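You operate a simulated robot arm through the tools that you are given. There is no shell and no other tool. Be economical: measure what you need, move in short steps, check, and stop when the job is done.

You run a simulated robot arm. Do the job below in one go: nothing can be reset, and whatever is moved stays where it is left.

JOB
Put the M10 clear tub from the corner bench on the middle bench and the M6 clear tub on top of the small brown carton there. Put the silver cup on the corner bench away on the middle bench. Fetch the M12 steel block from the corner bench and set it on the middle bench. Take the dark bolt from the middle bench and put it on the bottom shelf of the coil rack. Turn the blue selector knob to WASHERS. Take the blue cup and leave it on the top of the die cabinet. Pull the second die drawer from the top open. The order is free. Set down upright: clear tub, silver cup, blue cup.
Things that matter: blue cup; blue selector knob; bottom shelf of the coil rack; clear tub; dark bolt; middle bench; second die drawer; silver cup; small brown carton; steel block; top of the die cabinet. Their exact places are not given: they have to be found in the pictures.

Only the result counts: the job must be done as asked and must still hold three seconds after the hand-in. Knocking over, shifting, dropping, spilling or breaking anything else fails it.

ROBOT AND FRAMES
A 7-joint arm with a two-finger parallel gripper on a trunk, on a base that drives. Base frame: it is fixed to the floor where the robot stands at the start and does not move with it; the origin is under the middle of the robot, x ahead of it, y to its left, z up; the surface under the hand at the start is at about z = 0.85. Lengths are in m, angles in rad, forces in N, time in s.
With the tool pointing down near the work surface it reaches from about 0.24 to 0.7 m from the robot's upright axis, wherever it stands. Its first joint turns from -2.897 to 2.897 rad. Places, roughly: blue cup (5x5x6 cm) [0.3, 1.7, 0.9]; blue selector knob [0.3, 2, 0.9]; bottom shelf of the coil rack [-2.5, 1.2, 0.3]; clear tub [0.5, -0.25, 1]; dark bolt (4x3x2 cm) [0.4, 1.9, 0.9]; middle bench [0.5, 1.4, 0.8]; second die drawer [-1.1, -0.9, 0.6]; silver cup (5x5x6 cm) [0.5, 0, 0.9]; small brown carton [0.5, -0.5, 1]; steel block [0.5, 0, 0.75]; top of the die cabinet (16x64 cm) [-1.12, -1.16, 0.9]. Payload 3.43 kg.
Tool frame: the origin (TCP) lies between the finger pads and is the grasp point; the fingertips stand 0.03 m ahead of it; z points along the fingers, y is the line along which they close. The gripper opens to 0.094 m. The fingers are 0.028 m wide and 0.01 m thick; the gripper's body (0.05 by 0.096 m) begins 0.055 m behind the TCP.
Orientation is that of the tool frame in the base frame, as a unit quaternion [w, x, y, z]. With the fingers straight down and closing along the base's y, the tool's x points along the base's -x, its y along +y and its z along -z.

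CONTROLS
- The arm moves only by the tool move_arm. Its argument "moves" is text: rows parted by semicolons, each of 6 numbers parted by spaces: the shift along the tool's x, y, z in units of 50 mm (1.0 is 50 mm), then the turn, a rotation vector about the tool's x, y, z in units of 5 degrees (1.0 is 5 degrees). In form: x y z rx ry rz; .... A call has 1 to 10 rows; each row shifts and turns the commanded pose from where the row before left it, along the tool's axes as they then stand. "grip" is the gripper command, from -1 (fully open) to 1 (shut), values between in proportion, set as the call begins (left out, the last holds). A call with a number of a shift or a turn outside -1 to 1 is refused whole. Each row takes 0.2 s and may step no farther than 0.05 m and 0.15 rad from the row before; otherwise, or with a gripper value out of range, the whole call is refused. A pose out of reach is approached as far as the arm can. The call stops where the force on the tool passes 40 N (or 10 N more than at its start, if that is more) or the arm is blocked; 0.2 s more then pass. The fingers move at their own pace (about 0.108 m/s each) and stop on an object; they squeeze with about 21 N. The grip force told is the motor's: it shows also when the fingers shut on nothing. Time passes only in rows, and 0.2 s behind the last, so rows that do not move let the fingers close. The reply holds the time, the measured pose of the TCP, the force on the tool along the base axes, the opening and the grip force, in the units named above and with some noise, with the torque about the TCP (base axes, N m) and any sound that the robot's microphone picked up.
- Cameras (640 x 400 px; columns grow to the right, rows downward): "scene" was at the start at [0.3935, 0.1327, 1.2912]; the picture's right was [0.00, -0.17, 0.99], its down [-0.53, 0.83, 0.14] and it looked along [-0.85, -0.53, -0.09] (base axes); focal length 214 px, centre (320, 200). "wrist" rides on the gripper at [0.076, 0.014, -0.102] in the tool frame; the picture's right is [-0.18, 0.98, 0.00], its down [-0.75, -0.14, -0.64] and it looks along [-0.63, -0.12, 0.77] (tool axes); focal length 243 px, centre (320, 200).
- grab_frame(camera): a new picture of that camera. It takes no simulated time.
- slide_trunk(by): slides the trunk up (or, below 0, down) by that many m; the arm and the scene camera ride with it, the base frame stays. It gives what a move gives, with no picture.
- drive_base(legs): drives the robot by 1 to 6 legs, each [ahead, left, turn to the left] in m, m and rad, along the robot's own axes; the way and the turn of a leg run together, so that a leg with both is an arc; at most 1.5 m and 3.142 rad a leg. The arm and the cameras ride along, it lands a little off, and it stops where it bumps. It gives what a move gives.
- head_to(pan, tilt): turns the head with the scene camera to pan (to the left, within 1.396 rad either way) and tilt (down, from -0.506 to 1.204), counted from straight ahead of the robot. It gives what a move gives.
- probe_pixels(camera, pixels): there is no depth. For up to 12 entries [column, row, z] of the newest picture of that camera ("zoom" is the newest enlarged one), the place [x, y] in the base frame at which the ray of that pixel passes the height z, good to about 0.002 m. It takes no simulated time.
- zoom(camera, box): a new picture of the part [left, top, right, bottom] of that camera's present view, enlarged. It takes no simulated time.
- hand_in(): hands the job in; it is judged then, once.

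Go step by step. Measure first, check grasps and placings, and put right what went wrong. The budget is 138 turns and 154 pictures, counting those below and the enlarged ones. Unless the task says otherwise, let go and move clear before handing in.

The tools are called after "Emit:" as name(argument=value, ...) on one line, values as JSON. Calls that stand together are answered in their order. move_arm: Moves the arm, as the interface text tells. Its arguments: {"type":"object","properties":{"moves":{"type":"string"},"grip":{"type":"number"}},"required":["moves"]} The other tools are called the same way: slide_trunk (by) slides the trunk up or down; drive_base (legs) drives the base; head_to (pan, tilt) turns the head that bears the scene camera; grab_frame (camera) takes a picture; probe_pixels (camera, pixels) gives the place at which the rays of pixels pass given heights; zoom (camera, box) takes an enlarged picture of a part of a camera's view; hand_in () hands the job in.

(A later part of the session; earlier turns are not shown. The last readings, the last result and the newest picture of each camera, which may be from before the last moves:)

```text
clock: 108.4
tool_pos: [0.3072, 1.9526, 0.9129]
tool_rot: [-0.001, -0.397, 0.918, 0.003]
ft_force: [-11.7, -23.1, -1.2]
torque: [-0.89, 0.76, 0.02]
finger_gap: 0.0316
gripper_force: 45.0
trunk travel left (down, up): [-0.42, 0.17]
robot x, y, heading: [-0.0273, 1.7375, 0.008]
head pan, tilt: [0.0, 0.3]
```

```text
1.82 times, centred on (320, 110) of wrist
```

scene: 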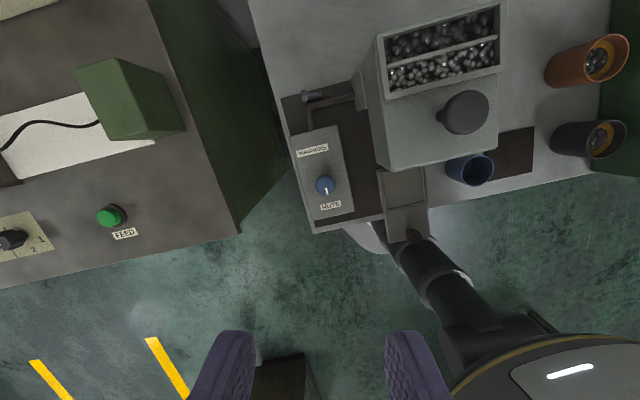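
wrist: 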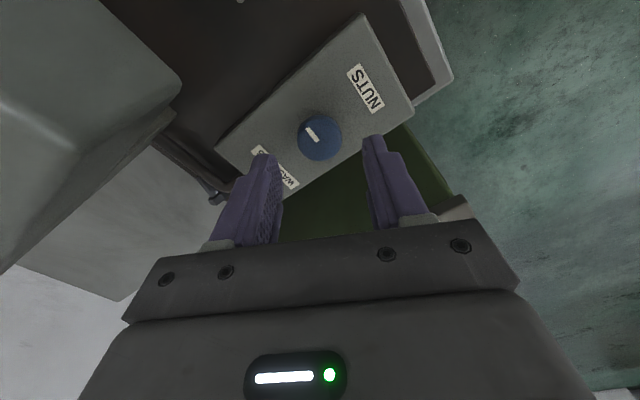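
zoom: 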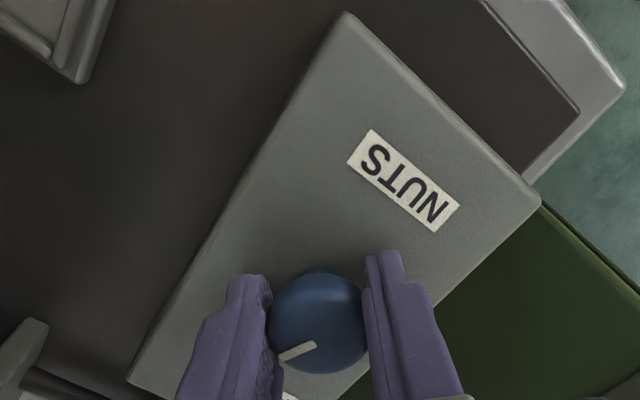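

About 25° remain. I turn 4 more rows, then release, rise and inspect from above.

Emit:
move_arm(moves="0 0 0 0 0 -0.7; 0 0 0 0 0 -0.7; 0 0 0 0 0 -0.7; 0 0 0 0 0 -0.7; 0 0 0 0 0 -0.7; 0 0 0 0 0 0")

Emit:
move_arm(moves="0 0 0 0 0 0; 0 0 0 0 0 0; 0 0 -0.6 0 0 0; 0 0 -0.9 0 0 1; 0 0 -0.9 0 0 1; 0 0 -0.9 0 0 1; 0 0 -0.9 0 0 1; 0 0 0 0 0 1; 0 0 0 0 0 1; 0 0 0 0 0 1", grip=-0.1)

Emit:
zoom(camera="wrist", box=[200, 0, 440, 220])

Emit:
grab_frame(camera="scene")

```text
clock: 109.8
tool_pos: [0.3074, 1.9521, 0.9121]
tool_rot: [0.0, -0.532, 0.847, 0.003]
ft_force: [-6.6, -23.9, -3.1]
torque: [-0.86, 0.26, 0.01]
finger_gap: 0.0314
gripper_force: 44.9
trunk travel left (down, up): [-0.42, 0.17]
robot x, y, heading: [-0.0256, 1.7418, 0.014]
head pan, tilt: [0.0, 0.3]
```

```text
clock: 112.0
tool_pos: [0.3078, 1.9538, 1.1231]
tool_rot: [-0.002, -0.251, 0.968, 0.003]
ft_force: [0.8, 0.0, -0.8]
torque: [0.01, 0.02, -0.03]
finger_gap: 0.0514
gripper_force: 0.1
trunk travel left (down, up): [-0.42, 0.17]
robot x, y, heading: [-0.0269, 1.745, 0.018]
head pan, tilt: [0.0, 0.3]
```

```text
1.82 times, centred on (320, 110) of wrist
```

zoom: 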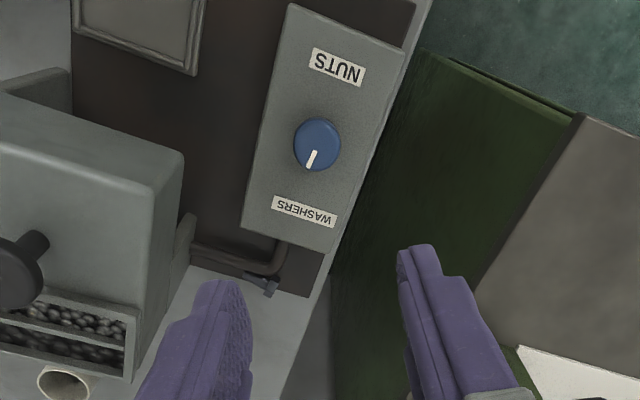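

```text
89 pictures are left
```

scene: 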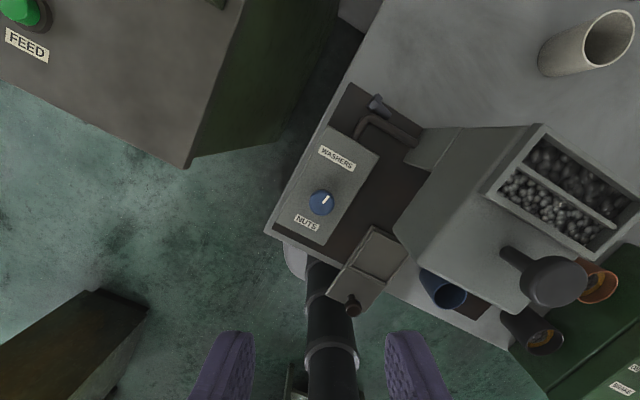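

The pointer is nearly at WASHERS but seems ~10° short. I regrip here and turn about 10° more.

Emit:
move_arm(moves="0 0 0.95 0 0 0; 0 0 0.95 0 0 0; 0 0 0.95 0 0 0; 0 0 0.9 0 0 0; 0 0 0.45 0 0 0; 0 0 0 0 0 0")

Emit:
move_arm(moves="0 0 0 0 0 0; 0 0 0 0 0 0; 0 0 0 0 0 0; 0 0 0 0 0 -0.6; 0 0 0 0 0 -0.6; 0 0 0 0 0 -0.6; 0 0 0 0 0 -0.4; 0 0 0 0 0 0", grip=1)

Emit:
move_arm(moves="0 0 0 0 0 0; 0 0 0 0 0 0; 0 0 -0.6 0 0 0; 0 0 -0.9 0 0 1; 0 0 -0.9 0 0 1; 0 0 -0.9 0 0 1; 0 0 -0.9 0 0 1; 0 0 -0.9 0 0 1; 0 0 0 0 0 1; 0 0 0 0 0 1", grip=-0.1)

Emit:
zoom(camera="wrist", box=[240, 0, 440, 180])

```text
clock: 113.4
tool_pos: [0.3082, 1.953, 0.913]
tool_rot: [-0.001, -0.251, 0.968, 0.003]
ft_force: [0.7, -0.3, 0.6]
torque: [-0.01, 0.02, 0.02]
finger_gap: 0.0516
gripper_force: 0.1
trunk travel left (down, up): [-0.42, 0.17]
robot x, y, heading: [-0.0264, 1.7377, 0.013]
head pan, tilt: [0.0, 0.3]
```

```text
clock: 115.2
tool_pos: [0.3083, 1.9524, 0.9143]
tool_rot: [-0.001, -0.343, 0.939, 0.004]
ft_force: [4.2, -9.0, 7.0]
torque: [-0.21, 0.06, -0.26]
finger_gap: 0.0312
gripper_force: 44.9
trunk travel left (down, up): [-0.42, 0.17]
robot x, y, heading: [-0.0278, 1.7378, 0.008]
head pan, tilt: [0.0, 0.3]
```

```text
clock: 117.4
tool_pos: [0.3089, 1.9528, 1.1677]
tool_rot: [-0.002, -0.045, 0.999, 0.003]
ft_force: [-0.9, 0.8, 0.0]
torque: [-0.02, 0.01, -0.01]
finger_gap: 0.0517
gripper_force: 0.1
trunk travel left (down, up): [-0.42, 0.17]
robot x, y, heading: [-0.0301, 1.7402, 0.01]
head pan, tilt: [0.0, 0.3]
```

```text
2.22 times, centred on (340, 90) of wrist
```

zoom: 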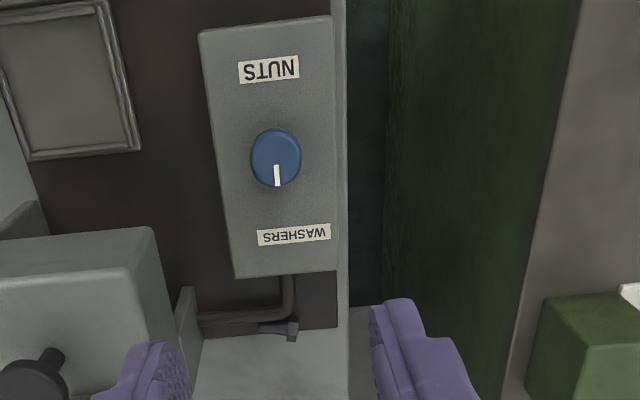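

The −0.26 N·m reaction shows it reached its stop with the pointer at WASHERS: done. Next the bolt: I move nearer to look at the room around it.

Emit:
move_arm(moves="-0.6 -0.2 0 0 0 -0.5; -0.6 0 0 0 0 -0.5; 0 0 0 0 0 0", grip=-1)

Emit:
head_to(pan=0, tilt=0.2)

Emit:
grab_frame(camera="scene")

Emit:
zoom(camera="wrist", box=[240, 20, 420, 140])

```text
clock: 118.2
tool_pos: [0.3694, 1.9483, 1.1682]
tool_rot: [-0.002, -0.089, 0.996, 0.002]
ft_force: [-0.4, 0.3, 0.7]
torque: [-0.03, -0.03, -0.01]
finger_gap: 0.0938
gripper_force: 0.0
trunk travel left (down, up): [-0.42, 0.17]
robot x, y, heading: [-0.0299, 1.7375, 0.004]
head pan, tilt: [0.0, 0.3]
```

```text
clock: 118.9
tool_pos: [0.371, 1.9472, 1.1673]
tool_rot: [-0.002, -0.087, 0.996, 0.003]
ft_force: [0.3, 0.2, 0.4]
torque: [0.01, 0.01, -0.02]
finger_gap: 0.094
gripper_force: 0.0
trunk travel left (down, up): [-0.42, 0.17]
robot x, y, heading: [-0.0303, 1.7444, 0.014]
head pan, tilt: [0.0, 0.201]
```

```text
87 pictures are left
```

scene: 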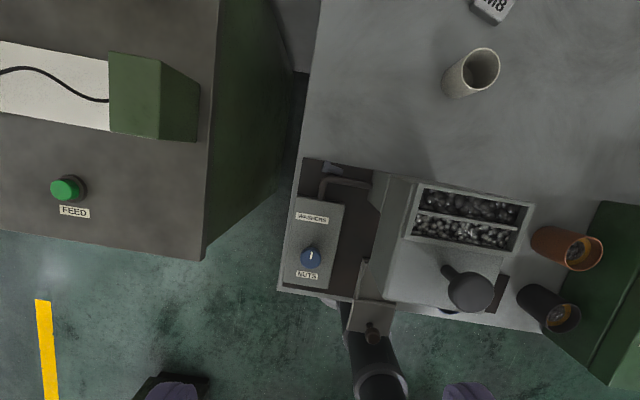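

```text
3.33 times, centred on (330, 80) of wrist
```

zoom: 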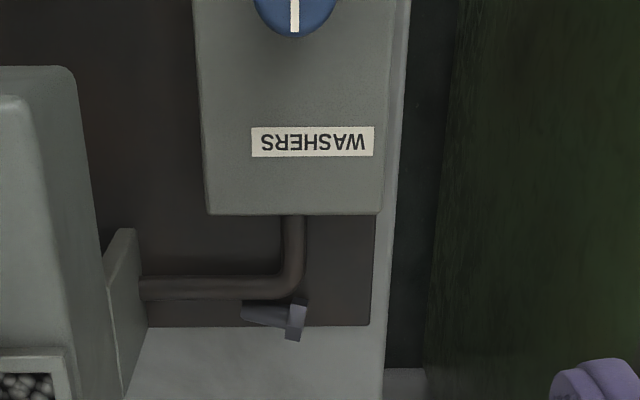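

Emit:
zoom(camera="scene", box=[280, 140, 420, 230])

```text
4.44 times, centred on (350, 185) of scene
```

zoom: 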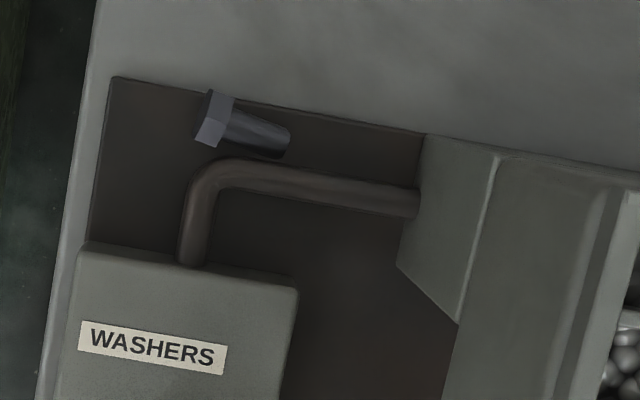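

Emit:
probe_pixels(camera="wrist", pixels=[[321, 105.5, 0.86], [321, 105.5, 0.9], [322.8, 116, 0.86], [306.9, 113.3, 0.86], [279, 106, 0.86], [279, 106, 0.9]])

Emit:
probe_pixels(camera="scene", pixels=[[324.1, 180.5, 0.86], [324.1, 180.5, 0.9], [326.4, 166.5, 0.86], [343.2, 171.5, 0.86], [371.4, 185.5, 0.86], [371.4, 185.5, 0.9], [305.6, 158, 0.85], [444, 171, 0.85], [342, 184, 0.875], [329.3, 181, 0.875]])

```text
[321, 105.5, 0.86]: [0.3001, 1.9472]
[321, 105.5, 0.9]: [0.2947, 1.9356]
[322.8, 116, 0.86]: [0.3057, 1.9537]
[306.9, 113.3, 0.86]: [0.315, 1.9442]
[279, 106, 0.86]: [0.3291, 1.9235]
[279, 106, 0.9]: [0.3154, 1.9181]
```

```text
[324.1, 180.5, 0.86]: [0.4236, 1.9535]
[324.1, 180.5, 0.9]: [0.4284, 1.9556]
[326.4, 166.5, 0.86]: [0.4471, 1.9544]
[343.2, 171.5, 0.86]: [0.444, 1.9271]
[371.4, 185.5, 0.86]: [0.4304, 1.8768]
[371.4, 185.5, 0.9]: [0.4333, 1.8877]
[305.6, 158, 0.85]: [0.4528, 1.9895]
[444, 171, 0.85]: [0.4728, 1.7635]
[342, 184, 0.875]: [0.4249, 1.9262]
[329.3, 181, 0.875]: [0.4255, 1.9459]
```

Pipe centre x≈0.426, bolt axis x≈0.4455 from head (0.447,1.954) to tip (0.444,1.927); gripping end-to-end along the bolt, offset to +x, clears the pipe. I move above with the gap at ~0.06.

Emit:
move_arm(moves="0 0 0 0 0 1; 0 0 0 0 0 1; 0 0 0 0 0 1; 0 0 0 0 0 0.3; -0.8 0.05 0 0 0 0; -0.81 0.05 0 0 0 0; 0 0 0.9 0 0 0; 0 0 0.9 0 0 0; 0 0 0.9 0 0 0; 0 0 0.9 0 0 0", grip=-0.28)

Emit:
head_to(pan=0, tilt=0.75)

Emit:
grab_frame(camera="scene")

Emit:
grab_frame(camera="wrist")

```text
clock: 121.1
tool_pos: [0.4506, 1.9462, 0.9863]
tool_rot: [-0.002, 0.056, 0.998, 0.002]
ft_force: [0.1, 0.3, -0.9]
torque: [-0.01, -0.03, 0.01]
finger_gap: 0.06
gripper_force: 0.0
trunk travel left (down, up): [-0.42, 0.17]
robot x, y, heading: [-0.0264, 1.7415, 0.011]
head pan, tilt: [0.0, 0.201]
```

```text
clock: 122.0
tool_pos: [0.4504, 1.9457, 0.9875]
tool_rot: [-0.002, 0.056, 0.998, 0.001]
ft_force: [0.8, -0.2, 0.5]
torque: [0.02, 0.0, -0.03]
finger_gap: 0.0602
gripper_force: 0.1
trunk travel left (down, up): [-0.42, 0.17]
robot x, y, heading: [-0.0275, 1.7406, 0.01]
head pan, tilt: [0.0, 0.75]
```

```text
84 pictures are left
```

scene: 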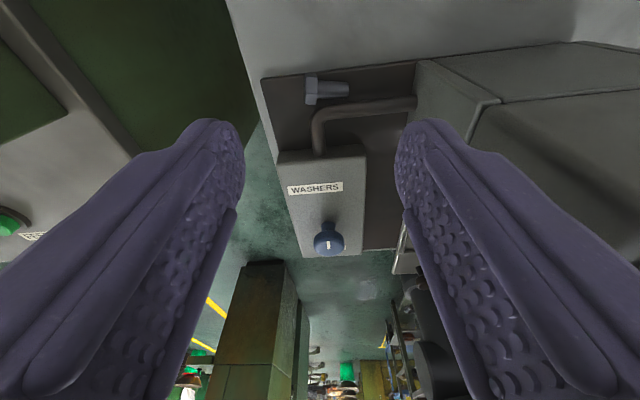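

```text
83 pictures are left
```

wrist: 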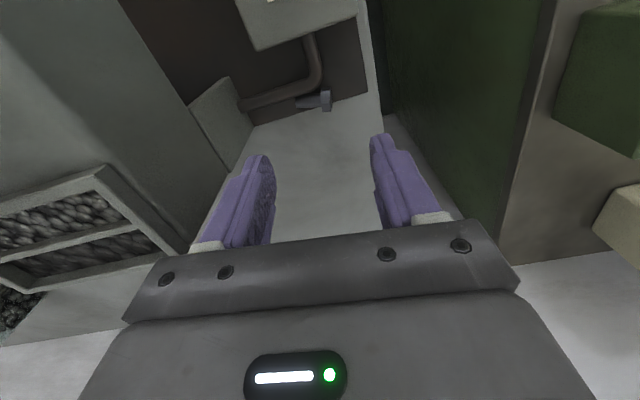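

Emit:
probe_pixels(camera="scene", pixels=[[311, 91, 0.862], [348, 89, 0.862], [320, 112, 0.862], [320, 112, 0.88], [400, 102, 0.87], [415, 62, 0.862]])

Emit:
probe_pixels(camera="wrist", pixels=[[326, 101, 0.862], [298, 103, 0.862], [314, 84, 0.862], [314, 84, 0.88], [326, 101, 0.85], [253, 127, 0.87]])

Emit:
zoom(camera="wrist", box=[200, 20, 420, 180])

```text
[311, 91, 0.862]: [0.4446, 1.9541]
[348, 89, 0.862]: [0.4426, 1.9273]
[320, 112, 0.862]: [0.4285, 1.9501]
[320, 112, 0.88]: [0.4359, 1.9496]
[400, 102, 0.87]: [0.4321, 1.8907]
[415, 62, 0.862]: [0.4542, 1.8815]
```

```text
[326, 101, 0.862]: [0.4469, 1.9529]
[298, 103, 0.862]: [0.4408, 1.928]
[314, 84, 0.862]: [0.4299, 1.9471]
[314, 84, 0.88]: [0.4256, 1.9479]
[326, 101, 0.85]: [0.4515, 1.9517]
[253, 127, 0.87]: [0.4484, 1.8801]
```

```text
2.50 times, centred on (310, 100) of wrist
```

zoom: 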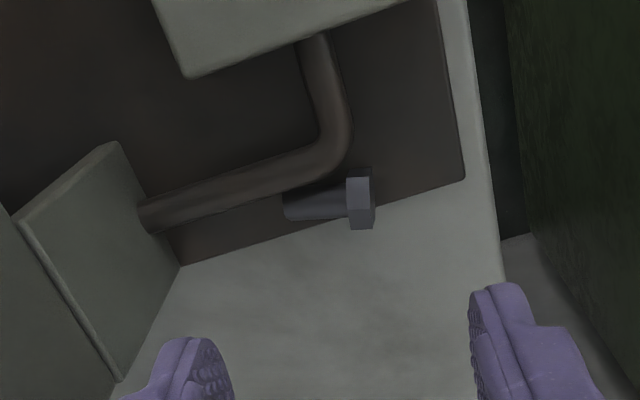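

The bolt runs (0.4455,1.9537)→(0.4415,1.9277), z≈0.862, pipe edge at x≈0.4345. I set TCP x≈0.4535, descend carefully to z≈0.886.

Emit:
move_arm(moves="-0.066 -0.054 0.5 0 0 -0.5; 0 0 0.6 0 0 0; 0 0 0.5 0 0 0; 0 0 0.2 0 0 0; 0 0 0 0 0 0")

Emit:
grab_frame(camera="scene")

Emit:
zoom(camera="wrist", box=[220, 40, 420, 200])

```text
clock: 123.2
tool_pos: [0.4515, 1.9456, 0.8974]
tool_rot: [-0.001, 0.034, 0.999, 0.002]
ft_force: [-0.4, 0.7, 0.7]
torque: [0.01, -0.02, 0.01]
finger_gap: 0.0603
gripper_force: 0.1
trunk travel left (down, up): [-0.42, 0.17]
robot x, y, heading: [-0.0276, 1.7333, 0.015]
head pan, tilt: [0.0, 0.75]
```

```text
81 pictures are left
```

scene: 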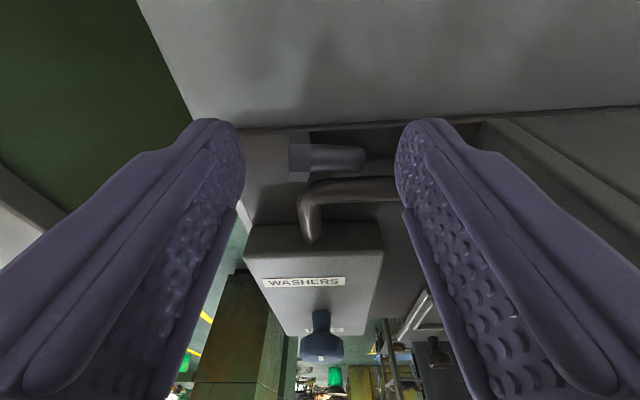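

```text
2.50 times, centred on (320, 120) of wrist
```

zoom: 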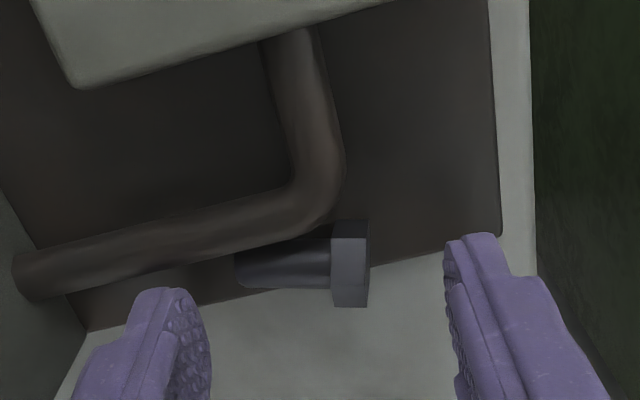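

The right finger would only just catch the bolt tip, so I shift 3.5 mm toward −x (still ~2 mm off the pipe), lower the last 1 cm and close gently.

Emit:
move_arm(moves="0.07 -0.02 0 0 0 0; 0 0 0.1 0 0 0; 0 0 0.12 0 0 0; 0 0 0 0 0 0")

Emit:
zoom(camera="wrist", box=[220, 40, 420, 200])

```text
clock: 124.2
tool_pos: [0.4482, 1.9429, 0.8856]
tool_rot: [0.0, 0.034, 0.999, 0.003]
ft_force: [-0.9, -1.0, 12.9]
torque: [-0.51, -0.01, -0.08]
finger_gap: 0.0605
gripper_force: 0.6
trunk travel left (down, up): [-0.42, 0.17]
robot x, y, heading: [-0.0294, 1.7411, 0.01]
head pan, tilt: [0.0, 0.75]
```

```text
2.50 times, centred on (320, 120) of wrist
```

zoom: 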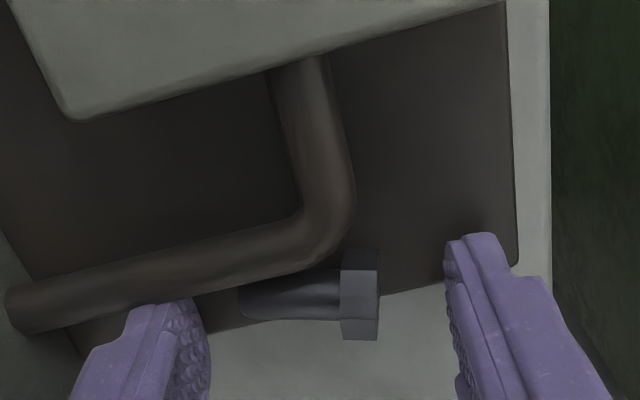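

The −y finger touches something (12.9 N). I back up 3 mm and 1 mm forward, then close.

Emit:
move_arm(moves="-0.02 0.02 -0.05 0 0 0; 0 0 0 0 0 0")

Emit:
move_arm(moves="0 0 0 0 0 0; 0 0 0 0 0 0; 0 0 0 0 0 0", grip=1)

Emit:
zoom(camera="wrist", box=[220, 40, 420, 200])

```text
clock: 124.8
tool_pos: [0.4504, 1.9443, 0.8879]
tool_rot: [-0.002, 0.033, 0.999, 0.002]
ft_force: [0.1, -0.4, 0.9]
torque: [-0.03, 0.01, -0.02]
finger_gap: 0.0604
gripper_force: 0.1
trunk travel left (down, up): [-0.42, 0.17]
robot x, y, heading: [-0.0266, 1.7367, 0.011]
head pan, tilt: [0.0, 0.75]
```

```text
clock: 125.7
tool_pos: [0.4488, 1.9449, 0.8877]
tool_rot: [-0.002, 0.034, 0.999, 0.002]
ft_force: [0.4, 0.6, 0.6]
torque: [0.0, 0.02, 0.01]
finger_gap: 0.0323
gripper_force: 21.2
trunk travel left (down, up): [-0.42, 0.17]
robot x, y, heading: [-0.0258, 1.7401, 0.01]
head pan, tilt: [0.0, 0.75]
```

```text
2.50 times, centred on (320, 120) of wrist
```

zoom: 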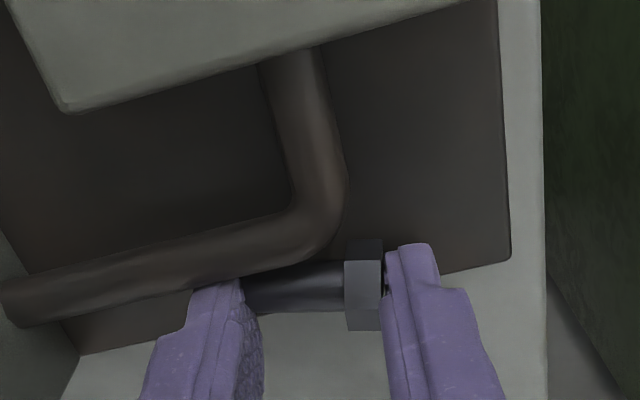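

The bolt is gripped end-to-end (gap 0.032). Lift gently.

Emit:
move_arm(moves="0 0 -0.1 0 0 0; 0 0 -0.2 0 0 0; 0 0 -0.3 0 0 0; 0 0 -0.5 0 0 0; 0 0 0 0 0 0")

Emit:
grab_frame(camera="wrist")

```text
clock: 126.8
tool_pos: [0.451, 1.9423, 0.9447]
tool_rot: [-0.003, 0.034, 0.999, 0.002]
ft_force: [0.0, 0.6, -0.8]
torque: [0.02, 0.0, -0.01]
finger_gap: 0.0309
gripper_force: 21.2
trunk travel left (down, up): [-0.42, 0.17]
robot x, y, heading: [-0.0296, 1.7398, 0.007]
head pan, tilt: [0.0, 0.75]
```

```text
77 pictures are left
```

wrist: 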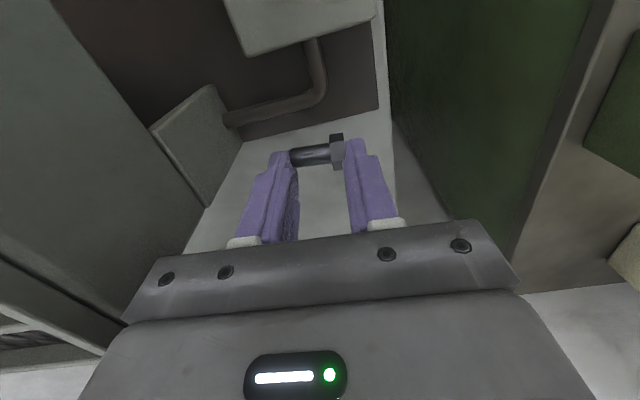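

Bolt held. I raise and retract the hand, then look behind and left for obstacles and the rack.

Emit:
move_arm(moves="0 0 -0.9 0 0 0; 0 0 -0.9 0 0 0; 0 0 -0.9 0 0 0; 0 0 -0.9 0 0 0; 0 0 -0.9 0 0 0; 0 0 -0.9 0 0 -0.8; 0.7 -0.5 -0.5 0 0 0; 0.8 -0.5 0 0 0 0; 0.6 -0.7 0 0 0 0; 0 0 0 0 0 0")

Emit:
head_to(pan=0.5, tilt=0.75)

Emit:
grab_frame(camera="scene")

Emit:
head_to(pan=-0.5, tilt=0.75)

Emit:
grab_frame(camera="scene")

```text
clock: 129.1
tool_pos: [0.3495, 1.8599, 1.2377]
tool_rot: [-0.001, -0.002, 1.0, 0.001]
ft_force: [-0.5, 0.1, 0.0]
torque: [-0.01, 0.0, -0.02]
finger_gap: 0.031
gripper_force: 21.2
trunk travel left (down, up): [-0.42, 0.17]
robot x, y, heading: [-0.0279, 1.7394, 0.012]
head pan, tilt: [0.0, 0.75]
```

```text
clock: 130.0
tool_pos: [0.3481, 1.8588, 1.2372]
tool_rot: [-0.002, -0.001, 1.0, 0.003]
ft_force: [-0.5, 0.2, 0.0]
torque: [-0.02, -0.02, -0.01]
finger_gap: 0.031
gripper_force: 20.9
trunk travel left (down, up): [-0.42, 0.17]
robot x, y, heading: [-0.0278, 1.7389, 0.008]
head pan, tilt: [0.499, 0.75]
```

```text
76 pictures are left
```

scene: 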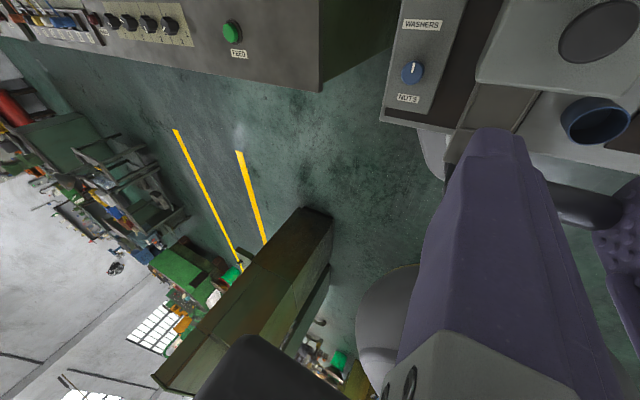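

```text
clock: 131.2
tool_pos: [0.3475, 1.8586, 1.238]
tool_rot: [-0.002, -0.001, 1.0, 0.003]
ft_force: [0.3, 0.2, -0.6]
torque: [-0.02, 0.02, 0.03]
finger_gap: 0.0308
gripper_force: 21.3
trunk travel left (down, up): [-0.42, 0.17]
robot x, y, heading: [-0.0274, 1.739, 0.006]
head pan, tilt: [-0.499, 0.75]
```

```text
75 pictures are left
```

scene: 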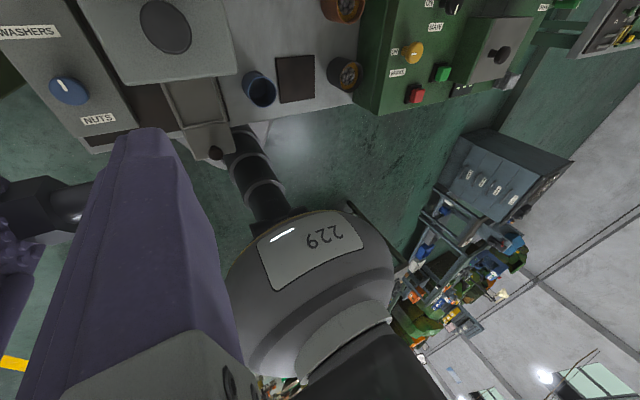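

Behind: the die cabinet (grey-blue with four handles) at (495,185) and a rack beside it. I probe floor points of both.

Emit:
probe_pixels(camera="scene", pixels=[[460, 140, 0.0], [440, 185, 0.0], [575, 160, 0.9], [490, 128, 0.0], [408, 265, 0.0], [415, 245, 0.0], [435, 195, 0.0]])

Emit:
zoom(camera="scene", box=[380, 110, 600, 360])

```text
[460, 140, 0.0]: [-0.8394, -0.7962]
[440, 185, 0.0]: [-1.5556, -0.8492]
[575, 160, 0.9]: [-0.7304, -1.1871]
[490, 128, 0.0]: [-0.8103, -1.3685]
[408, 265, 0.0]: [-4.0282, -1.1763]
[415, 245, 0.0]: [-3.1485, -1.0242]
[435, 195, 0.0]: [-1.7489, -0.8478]
```

```text
1.60 times, centred on (490, 235) of scene
```

zoom: 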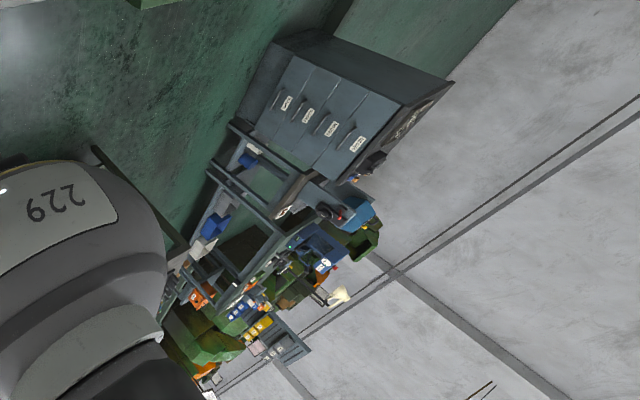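

The cabinet front is at y≈−0.85 facing +y, x −0.82…−1.5. I back off, turn right a quarter turn and look toward −x for the coil rack.

Emit:
drive_base(legs=[[-0.35, -0.3, 0], [0, 0, -1.57]])

Emit:
head_to(pan=-0.9, tilt=-0.3)

Emit:
grab_frame(camera="scene")

```text
clock: 137.8
tool_pos: [-0.2525, 1.0586, 1.2369]
tool_rot: [0.0, 0.707, 0.707, 0.003]
ft_force: [0.1, -0.7, 0.0]
torque: [0.0, 0.01, -0.03]
finger_gap: 0.0307
gripper_force: 20.6
trunk travel left (down, up): [-0.42, 0.17]
robot x, y, heading: [-0.3719, 1.4354, -1.558]
head pan, tilt: [-0.499, 0.75]
```

```text
clock: 139.2
tool_pos: [-0.2526, 1.0584, 1.2369]
tool_rot: [0.001, 0.707, 0.708, 0.004]
ft_force: [0.0, 0.8, -0.3]
torque: [-0.03, -0.03, -0.02]
finger_gap: 0.031
gripper_force: 20.7
trunk travel left (down, up): [-0.42, 0.17]
robot x, y, heading: [-0.3728, 1.4337, -1.56]
head pan, tilt: [-0.901, -0.3]
```

```text
73 pictures are left
```

scene: 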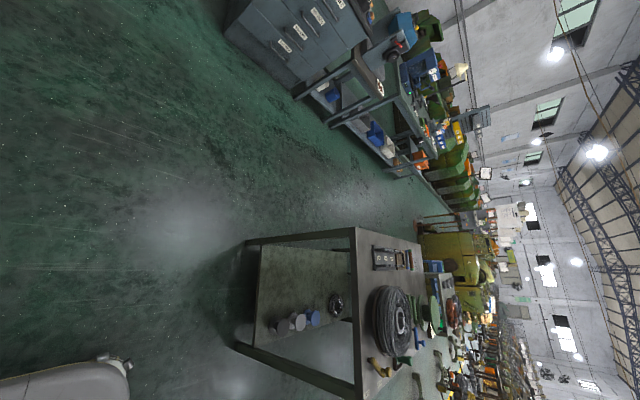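

The coil rack is the table with wire coils on top and spools on its bottom shelf, at (300,310). I probe its feet, shelf and top corners.

Emit:
probe_pixels(camera="scene", pixels=[[245, 243, 0.0], [236, 346, 0.0], [262, 245, 0.25], [262, 245, 0.3], [252, 345, 0.25], [252, 345, 0.3], [356, 229, 0.85], [356, 229, 0.75], [360, 398, 0.85], [360, 398, 0.75], [282, 326, 0.3], [311, 318, 0.3]])

Emit:
zoom(camera="scene", box=[220, 210, 440, 400])

```text
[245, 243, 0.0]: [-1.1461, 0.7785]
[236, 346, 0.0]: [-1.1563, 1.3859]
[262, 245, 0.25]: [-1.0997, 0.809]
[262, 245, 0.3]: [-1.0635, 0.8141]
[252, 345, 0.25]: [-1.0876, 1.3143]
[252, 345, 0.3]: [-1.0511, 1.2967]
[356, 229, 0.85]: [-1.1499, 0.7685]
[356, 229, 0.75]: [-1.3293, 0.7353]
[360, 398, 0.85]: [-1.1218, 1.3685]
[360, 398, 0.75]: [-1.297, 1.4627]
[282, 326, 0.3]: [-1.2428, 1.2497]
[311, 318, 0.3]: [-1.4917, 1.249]
```

```text
2.11 times, centred on (330, 305) of scene
```

zoom: 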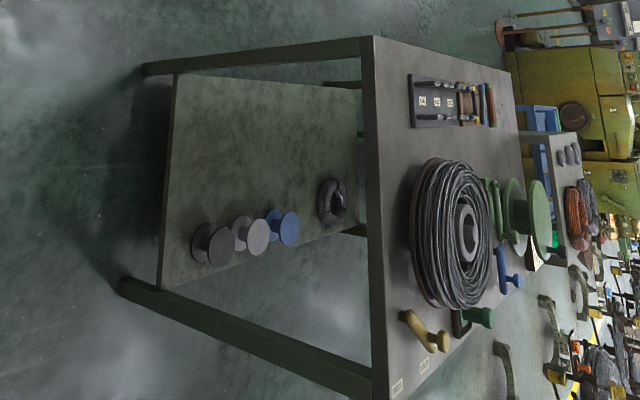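

The hint says x≈−2.5, while this rack begins at x≈−1.15; I check how far it extends and what the second rack behind it is.

Emit:
probe_pixels(camera="scene", pixels=[[420, 238, 0.85], [385, 307, 0.85], [336, 305, 0.3], [346, 255, 0.3], [340, 322, 0.3], [425, 262, 0.85], [437, 300, 0.85]])

Emit:
zoom(camera="scene", box=[400, 200, 520, 400])

```text
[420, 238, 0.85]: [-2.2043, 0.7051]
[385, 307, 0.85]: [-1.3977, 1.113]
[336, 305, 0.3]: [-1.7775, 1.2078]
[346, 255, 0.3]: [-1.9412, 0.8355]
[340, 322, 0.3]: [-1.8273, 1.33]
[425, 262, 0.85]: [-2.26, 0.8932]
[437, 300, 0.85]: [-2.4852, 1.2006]
```

```text
2.00 times, centred on (460, 300) of scene
```

zoom: 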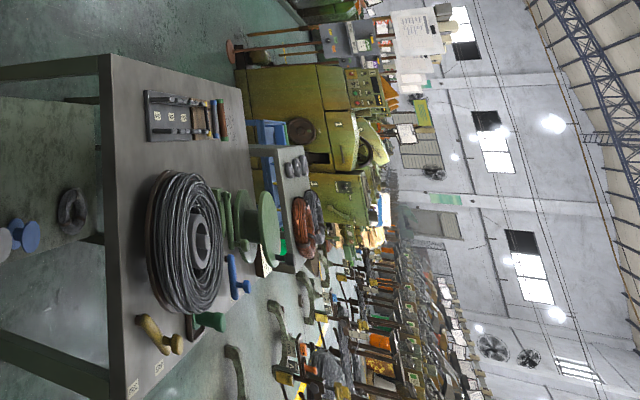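

A blue-framed rack with copper and black coils stands beyond at about x −2.5, matching the hint; I drive round via y≈0.2 to view it.

Emit:
drive_base(legs=[[1.3, 0, 0], [0, 0, -1.58], [1.2, 0, 0]])

Emit:
head_to(pan=-0.7, tilt=-0.4)

Emit:
grab_frame(camera="scene")

```text
clock: 155.3
tool_pos: [-1.9287, 0.073, 1.237]
tool_rot: [0.003, 1.0, -0.023, 0.002]
ft_force: [0.4, 0.2, -0.9]
torque: [0.02, -0.01, 0.0]
finger_gap: 0.0311
gripper_force: 21.2
trunk travel left (down, up): [-0.42, 0.17]
robot x, y, heading: [-1.5445, 0.1747, 3.101]
head pan, tilt: [-0.901, -0.3]
```

```text
clock: 156.0
tool_pos: [-1.9273, 0.0719, 1.2369]
tool_rot: [0.002, 1.0, -0.023, 0.002]
ft_force: [0.2, -0.1, -1.4]
torque: [0.0, 0.02, 0.01]
finger_gap: 0.0309
gripper_force: 20.3
trunk travel left (down, up): [-0.42, 0.17]
robot x, y, heading: [-1.5457, 0.1766, 3.101]
head pan, tilt: [-0.7, -0.4]
```

```text
70 pictures are left
```

scene: 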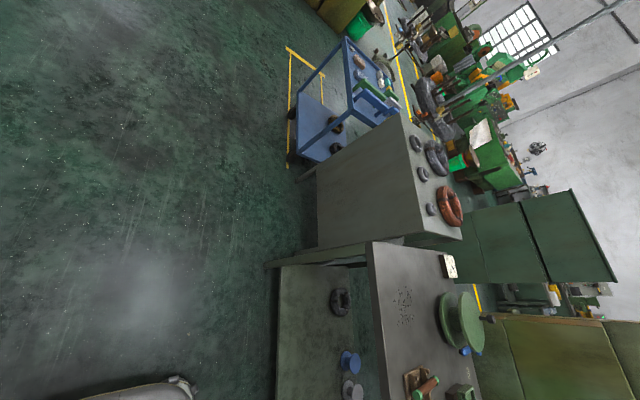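

A grey-panelled coil rack stands between the table and the blue cart. I probe its corners and move on to see its open side.

Emit:
probe_pixels(camera="scene", pixels=[[300, 178, 0.0], [268, 266, 0.0], [318, 165, 0.0], [400, 113, 0.8], [400, 113, 0.9], [463, 237, 0.8], [425, 235, 0.8], [288, 158, 0.0], [347, 40, 0.5]])

Emit:
zoom(camera="scene", box=[240, 20, 500, 300])

```text
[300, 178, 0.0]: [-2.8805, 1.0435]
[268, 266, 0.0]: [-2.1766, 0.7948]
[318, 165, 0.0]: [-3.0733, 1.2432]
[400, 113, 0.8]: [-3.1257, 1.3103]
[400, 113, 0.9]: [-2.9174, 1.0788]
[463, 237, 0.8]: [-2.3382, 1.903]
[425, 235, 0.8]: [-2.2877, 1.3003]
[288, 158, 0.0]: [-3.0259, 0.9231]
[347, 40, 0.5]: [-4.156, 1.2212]
```

```text
1.43 times, centred on (370, 160) of scene
```

zoom: 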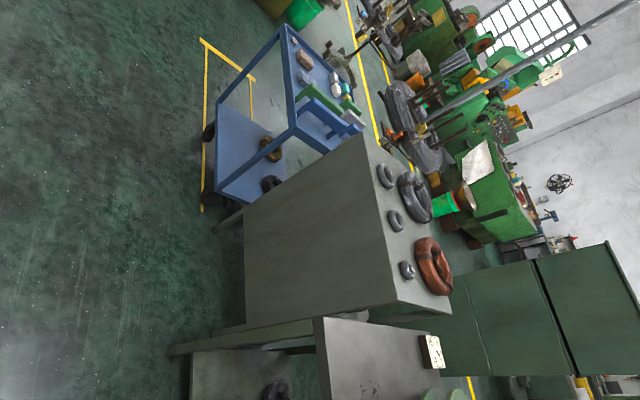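

The panel facing me (y≈1.05) seems to be the rack's back; the open side is probably +y, beyond which a floor aisle with a yellow line is visible. I probe that area.

Emit:
probe_pixels(camera="scene", pixels=[[440, 160, 0.0], [425, 130, 0.0], [477, 300, 0.0], [455, 265, 0.0], [460, 280, 0.0], [490, 320, 0.0], [500, 315, 0.0], [404, 235, 0.9], [463, 239, 0.9], [437, 140, 0.9]])

Emit:
zoom(camera="scene", box=[400, 120, 640, 400])

```text
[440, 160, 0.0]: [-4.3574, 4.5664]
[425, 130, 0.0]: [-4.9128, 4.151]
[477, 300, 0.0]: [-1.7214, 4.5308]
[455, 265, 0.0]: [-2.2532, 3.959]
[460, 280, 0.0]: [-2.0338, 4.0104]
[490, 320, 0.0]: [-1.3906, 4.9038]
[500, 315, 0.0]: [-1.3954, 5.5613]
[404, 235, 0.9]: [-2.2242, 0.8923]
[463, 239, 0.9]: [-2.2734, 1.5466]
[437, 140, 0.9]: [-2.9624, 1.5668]
```

```text
1.43 times, centred on (520, 260) of scene
```

zoom: 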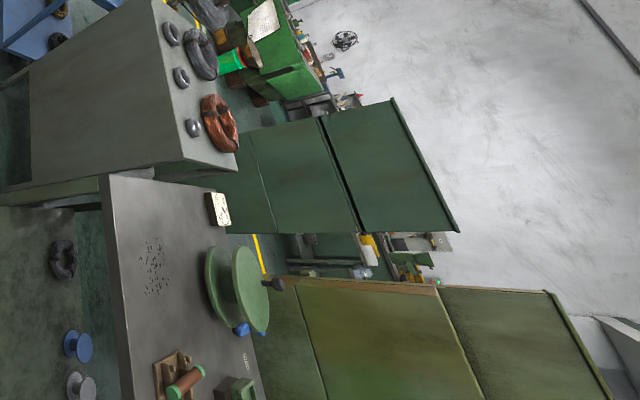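

The aisle between rack (y<1.55) and cabinets (y≈2.47) is about 0.9 m wide. I drive back round the table into that aisle and face the rack from +y.

Emit:
drive_base(legs=[[-0.95, 0, 0.04], [0, -1.3, 0], [0, -0.5, 0], [1.2, 0, 0]])

Emit:
head_to(pan=0.5, tilt=-0.4)

Emit:
grab_frame(camera="scene")

```text
clock: 175.5
tool_pos: [-2.1835, 1.8153, 1.2374]
tool_rot: [0.003, 1.0, 0.0, 0.003]
ft_force: [-0.4, 0.1, -1.7]
torque: [0.0, -0.03, -0.01]
finger_gap: 0.0309
gripper_force: 20.8
trunk travel left (down, up): [-0.42, 0.17]
robot x, y, heading: [-1.8026, 1.9333, -3.133]
head pan, tilt: [-0.7, -0.4]
```

```text
clock: 176.9
tool_pos: [-2.1829, 1.8164, 1.2375]
tool_rot: [0.002, 1.0, -0.001, 0.002]
ft_force: [-0.2, 0.8, 0.2]
torque: [0.01, 0.01, 0.01]
finger_gap: 0.0307
gripper_force: 20.9
trunk travel left (down, up): [-0.42, 0.17]
robot x, y, heading: [-1.8045, 1.9348, -3.136]
head pan, tilt: [0.499, -0.4]
```

```text
67 pictures are left
```

scene: 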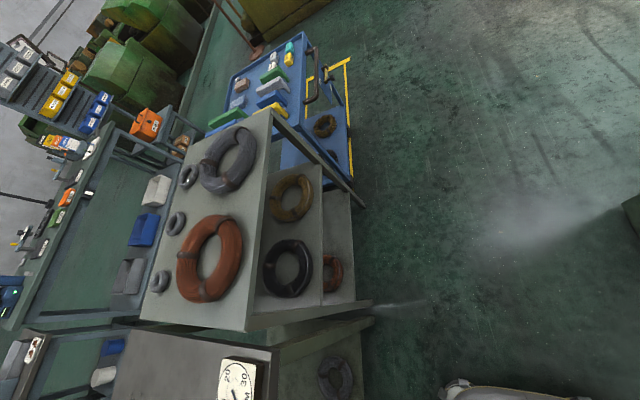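

The rack opens to +y: bottom shelf with a red coil at (335,275), free at (340,215). I probe shelf edges.

Emit:
probe_pixels(camera="scene", pixels=[[271, 111, 0.85], [271, 111, 0.9], [246, 332, 0.85], [246, 332, 0.9], [320, 165, 0.55], [322, 303, 0.55], [366, 206, 0.3], [354, 300, 0.3], [366, 206, 0.2], [354, 300, 0.2], [368, 320, 0.0], [340, 215, 0.3]])

Emit:
zoom(camera="scene", box=[130, 90, 400, 350])

```text
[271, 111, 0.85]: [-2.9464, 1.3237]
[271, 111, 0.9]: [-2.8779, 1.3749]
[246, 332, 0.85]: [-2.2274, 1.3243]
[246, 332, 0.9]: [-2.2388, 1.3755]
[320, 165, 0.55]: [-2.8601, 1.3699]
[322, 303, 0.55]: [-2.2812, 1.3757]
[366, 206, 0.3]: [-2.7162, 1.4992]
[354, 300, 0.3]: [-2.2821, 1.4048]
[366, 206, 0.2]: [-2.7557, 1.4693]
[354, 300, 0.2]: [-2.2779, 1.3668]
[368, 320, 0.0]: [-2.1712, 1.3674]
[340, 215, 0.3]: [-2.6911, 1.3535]
```

```text
1.54 times, centred on (265, 220) of scene
```

zoom: 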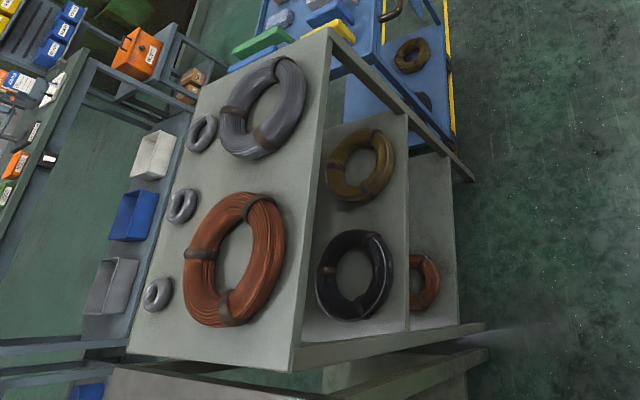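

Front edge y≈1.37, shelves at z ≈0.9/0.55/0.2. I move to x≈−2.55, turn to face the rack and lower the trunk while clear of it.

Emit:
drive_base(legs=[[0.75, -0.09, 0], [0, 0, 1.57]])

Emit:
head_to(pan=0, tilt=-0.5)

Emit:
slide_trunk(by=-0.12)

Emit:
grab_frame(camera="wrist")

```text
clock: 184.8
tool_pos: [-2.4397, 1.6412, 1.2374]
tool_rot: [0.0, 0.702, 0.712, 0.002]
ft_force: [-0.4, -0.1, -0.3]
torque: [0.02, 0.01, -0.04]
finger_gap: 0.0309
gripper_force: 20.9
trunk travel left (down, up): [-0.42, 0.17]
robot x, y, heading: [-2.5592, 2.0168, -1.55]
head pan, tilt: [0.499, -0.4]
```

```text
clock: 185.8
tool_pos: [-2.4406, 1.6413, 1.2379]
tool_rot: [0.001, 0.703, 0.711, 0.003]
ft_force: [0.0, 0.0, -0.3]
torque: [0.01, 0.02, -0.01]
finger_gap: 0.031
gripper_force: 21.1
trunk travel left (down, up): [-0.42, 0.17]
robot x, y, heading: [-2.5625, 2.0161, -1.552]
head pan, tilt: [0.0, -0.499]
```

```text
clock: 187.3
tool_pos: [-2.4394, 1.6411, 1.1169]
tool_rot: [0.001, 0.703, 0.711, 0.004]
ft_force: [0.0, 0.2, 0.5]
torque: [0.01, 0.0, 0.02]
finger_gap: 0.031
gripper_force: 20.8
trunk travel left (down, up): [-0.3, 0.29]
robot x, y, heading: [-2.5632, 2.0163, -1.554]
head pan, tilt: [0.0, -0.499]
```

```text
65 pictures are left
```

wrist: 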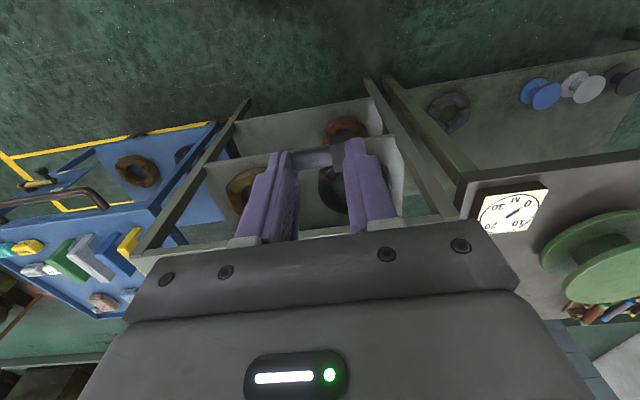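

I turn the head back, lower the trunk fully and shift the hand to x≈−2.60 (free part of the shelf), then begin tilting the fingers forward.

Emit:
head_to(pan=0, tilt=0.6)

Emit:
slide_trunk(by=-0.3)

Emit:
move_arm(moves="0.2 -0.8 0.4 0 -1 0; 0.2 -0.8 0.4 0 -1 0; 0 -0.8 0.8 0 -1 0; 0 -0.8 0.8 0 -1 0; 0 0 0.9 0 -1 0; 0 0 0.9 0 -1 0; 0.5 0 0.4 0 -1 0; 0.7 0 0.3 0 -1 0; 0.7 0 0 0 -1 0; 0 0 0 0 0 0")

Emit:
grab_frame(camera="wrist")

```text
clock: 188.6
tool_pos: [-2.4408, 1.6416, 1.1176]
tool_rot: [0.001, 0.703, 0.712, 0.003]
ft_force: [0.3, -0.1, 0.6]
torque: [-0.01, -0.02, 0.0]
finger_gap: 0.0307
gripper_force: 20.9
trunk travel left (down, up): [-0.3, 0.29]
robot x, y, heading: [-2.5654, 2.0176, -1.554]
head pan, tilt: [0.0, 0.6]
```

```text
clock: 191.6
tool_pos: [-2.4389, 1.6426, 0.8169]
tool_rot: [0.001, 0.703, 0.711, 0.003]
ft_force: [-0.2, 0.5, -1.1]
torque: [0.0, 0.03, -0.01]
finger_gap: 0.0309
gripper_force: 20.7
trunk travel left (down, up): [0.0, 0.59]
robot x, y, heading: [-2.5628, 2.0167, -1.552]
head pan, tilt: [0.0, 0.6]
```

```text
refused: row 3 steps farther than a row can; nothing moved
```

```text
64 pictures are left
```

wrist: 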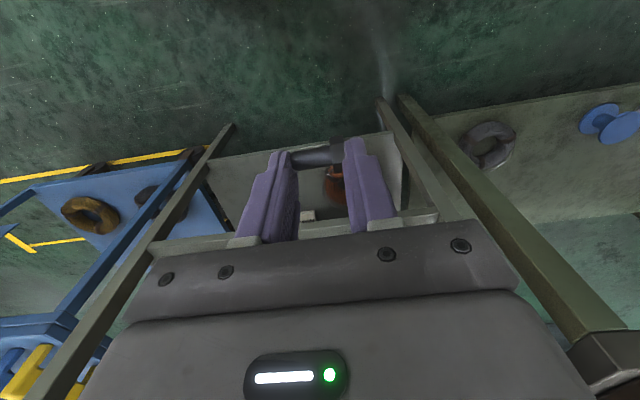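

The combined step was too long; I redo it in smaller rows.

Emit:
move_arm(moves="0 -0.6 0.7 0 0 0; 0 -0.6 0.7 0 0 0; 0 -0.6 0.7 0 0 0; 0 -0.6 0.7 0 0 0; 0 -0.6 0.7 0 0 0; 0 0 0.3 0 -1 0; 0 0 0.3 0 -1 0; 0 0 0.3 0 -1 0; 0 0 0.3 0 -1 0; 0 0 0 0 0 0")

Emit:
move_arm(moves="0.2 0 0.3 0 -1 0; 0.2 0 0.3 0 -1 0; 0.2 0 0.3 0 -1 0; 0.3 0 0.3 0 -1 0; 0.3 0 0.3 0 -1 0; 0.6 0 0.6 0 0 0; 0.6 0 0.6 0 0 0; 0 0 0 0 0 0")

Emit:
grab_frame(camera="wrist")

```text
clock: 193.8
tool_pos: [-2.5904, 1.6333, 0.5817]
tool_rot: [0.124, 0.693, 0.7, -0.12]
ft_force: [-0.9, 0.4, 0.9]
torque: [0.01, 0.04, -0.01]
finger_gap: 0.031
gripper_force: 21.1
trunk travel left (down, up): [0.0, 0.59]
robot x, y, heading: [-2.561, 2.0192, -1.544]
head pan, tilt: [0.0, 0.6]
```

```text
clock: 195.6
tool_pos: [-2.5896, 1.6468, 0.4023]
tool_rot: [0.272, 0.651, 0.656, -0.267]
ft_force: [0.0, 0.0, -0.5]
torque: [-0.01, 0.02, -0.01]
finger_gap: 0.0311
gripper_force: 20.5
trunk travel left (down, up): [0.0, 0.59]
robot x, y, heading: [-2.5631, 2.0185, -1.552]
head pan, tilt: [0.0, 0.6]
```

```text
63 pictures are left
```

wrist: 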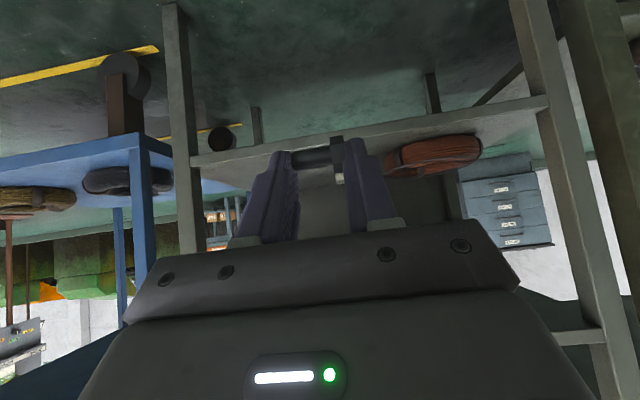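

The fingers are tilted 45° at z 0.40 in front of the shelf. I probe the bottom shelf's front edge to get its height.

Emit:
probe_pixels(camera="wrist", pixels=[[250, 152, 0.2], [250, 152, 0.25], [250, 152, 0.3], [450, 115, 0.2], [450, 115, 0.25], [450, 170, 0.25], [395, 165, 0.25], [225, 150, 0.25]])

Emit:
grab_frame(camera="scene")

```text
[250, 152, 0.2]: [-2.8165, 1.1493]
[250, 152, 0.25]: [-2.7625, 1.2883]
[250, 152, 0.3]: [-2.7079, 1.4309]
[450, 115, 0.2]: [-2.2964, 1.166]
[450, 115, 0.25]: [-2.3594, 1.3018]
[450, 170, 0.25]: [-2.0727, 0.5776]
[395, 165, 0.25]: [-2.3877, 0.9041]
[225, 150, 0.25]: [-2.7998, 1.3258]
```

```text
62 pictures are left
```

scene: 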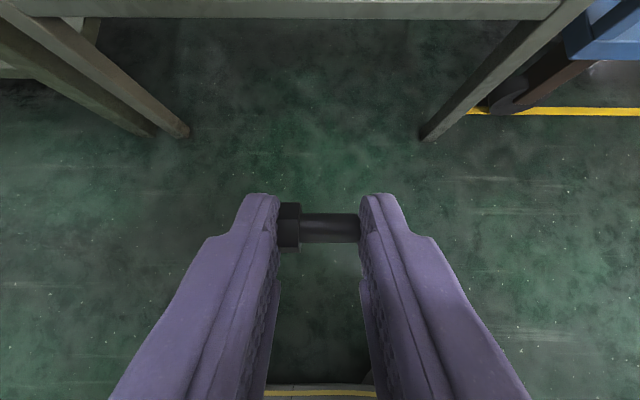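

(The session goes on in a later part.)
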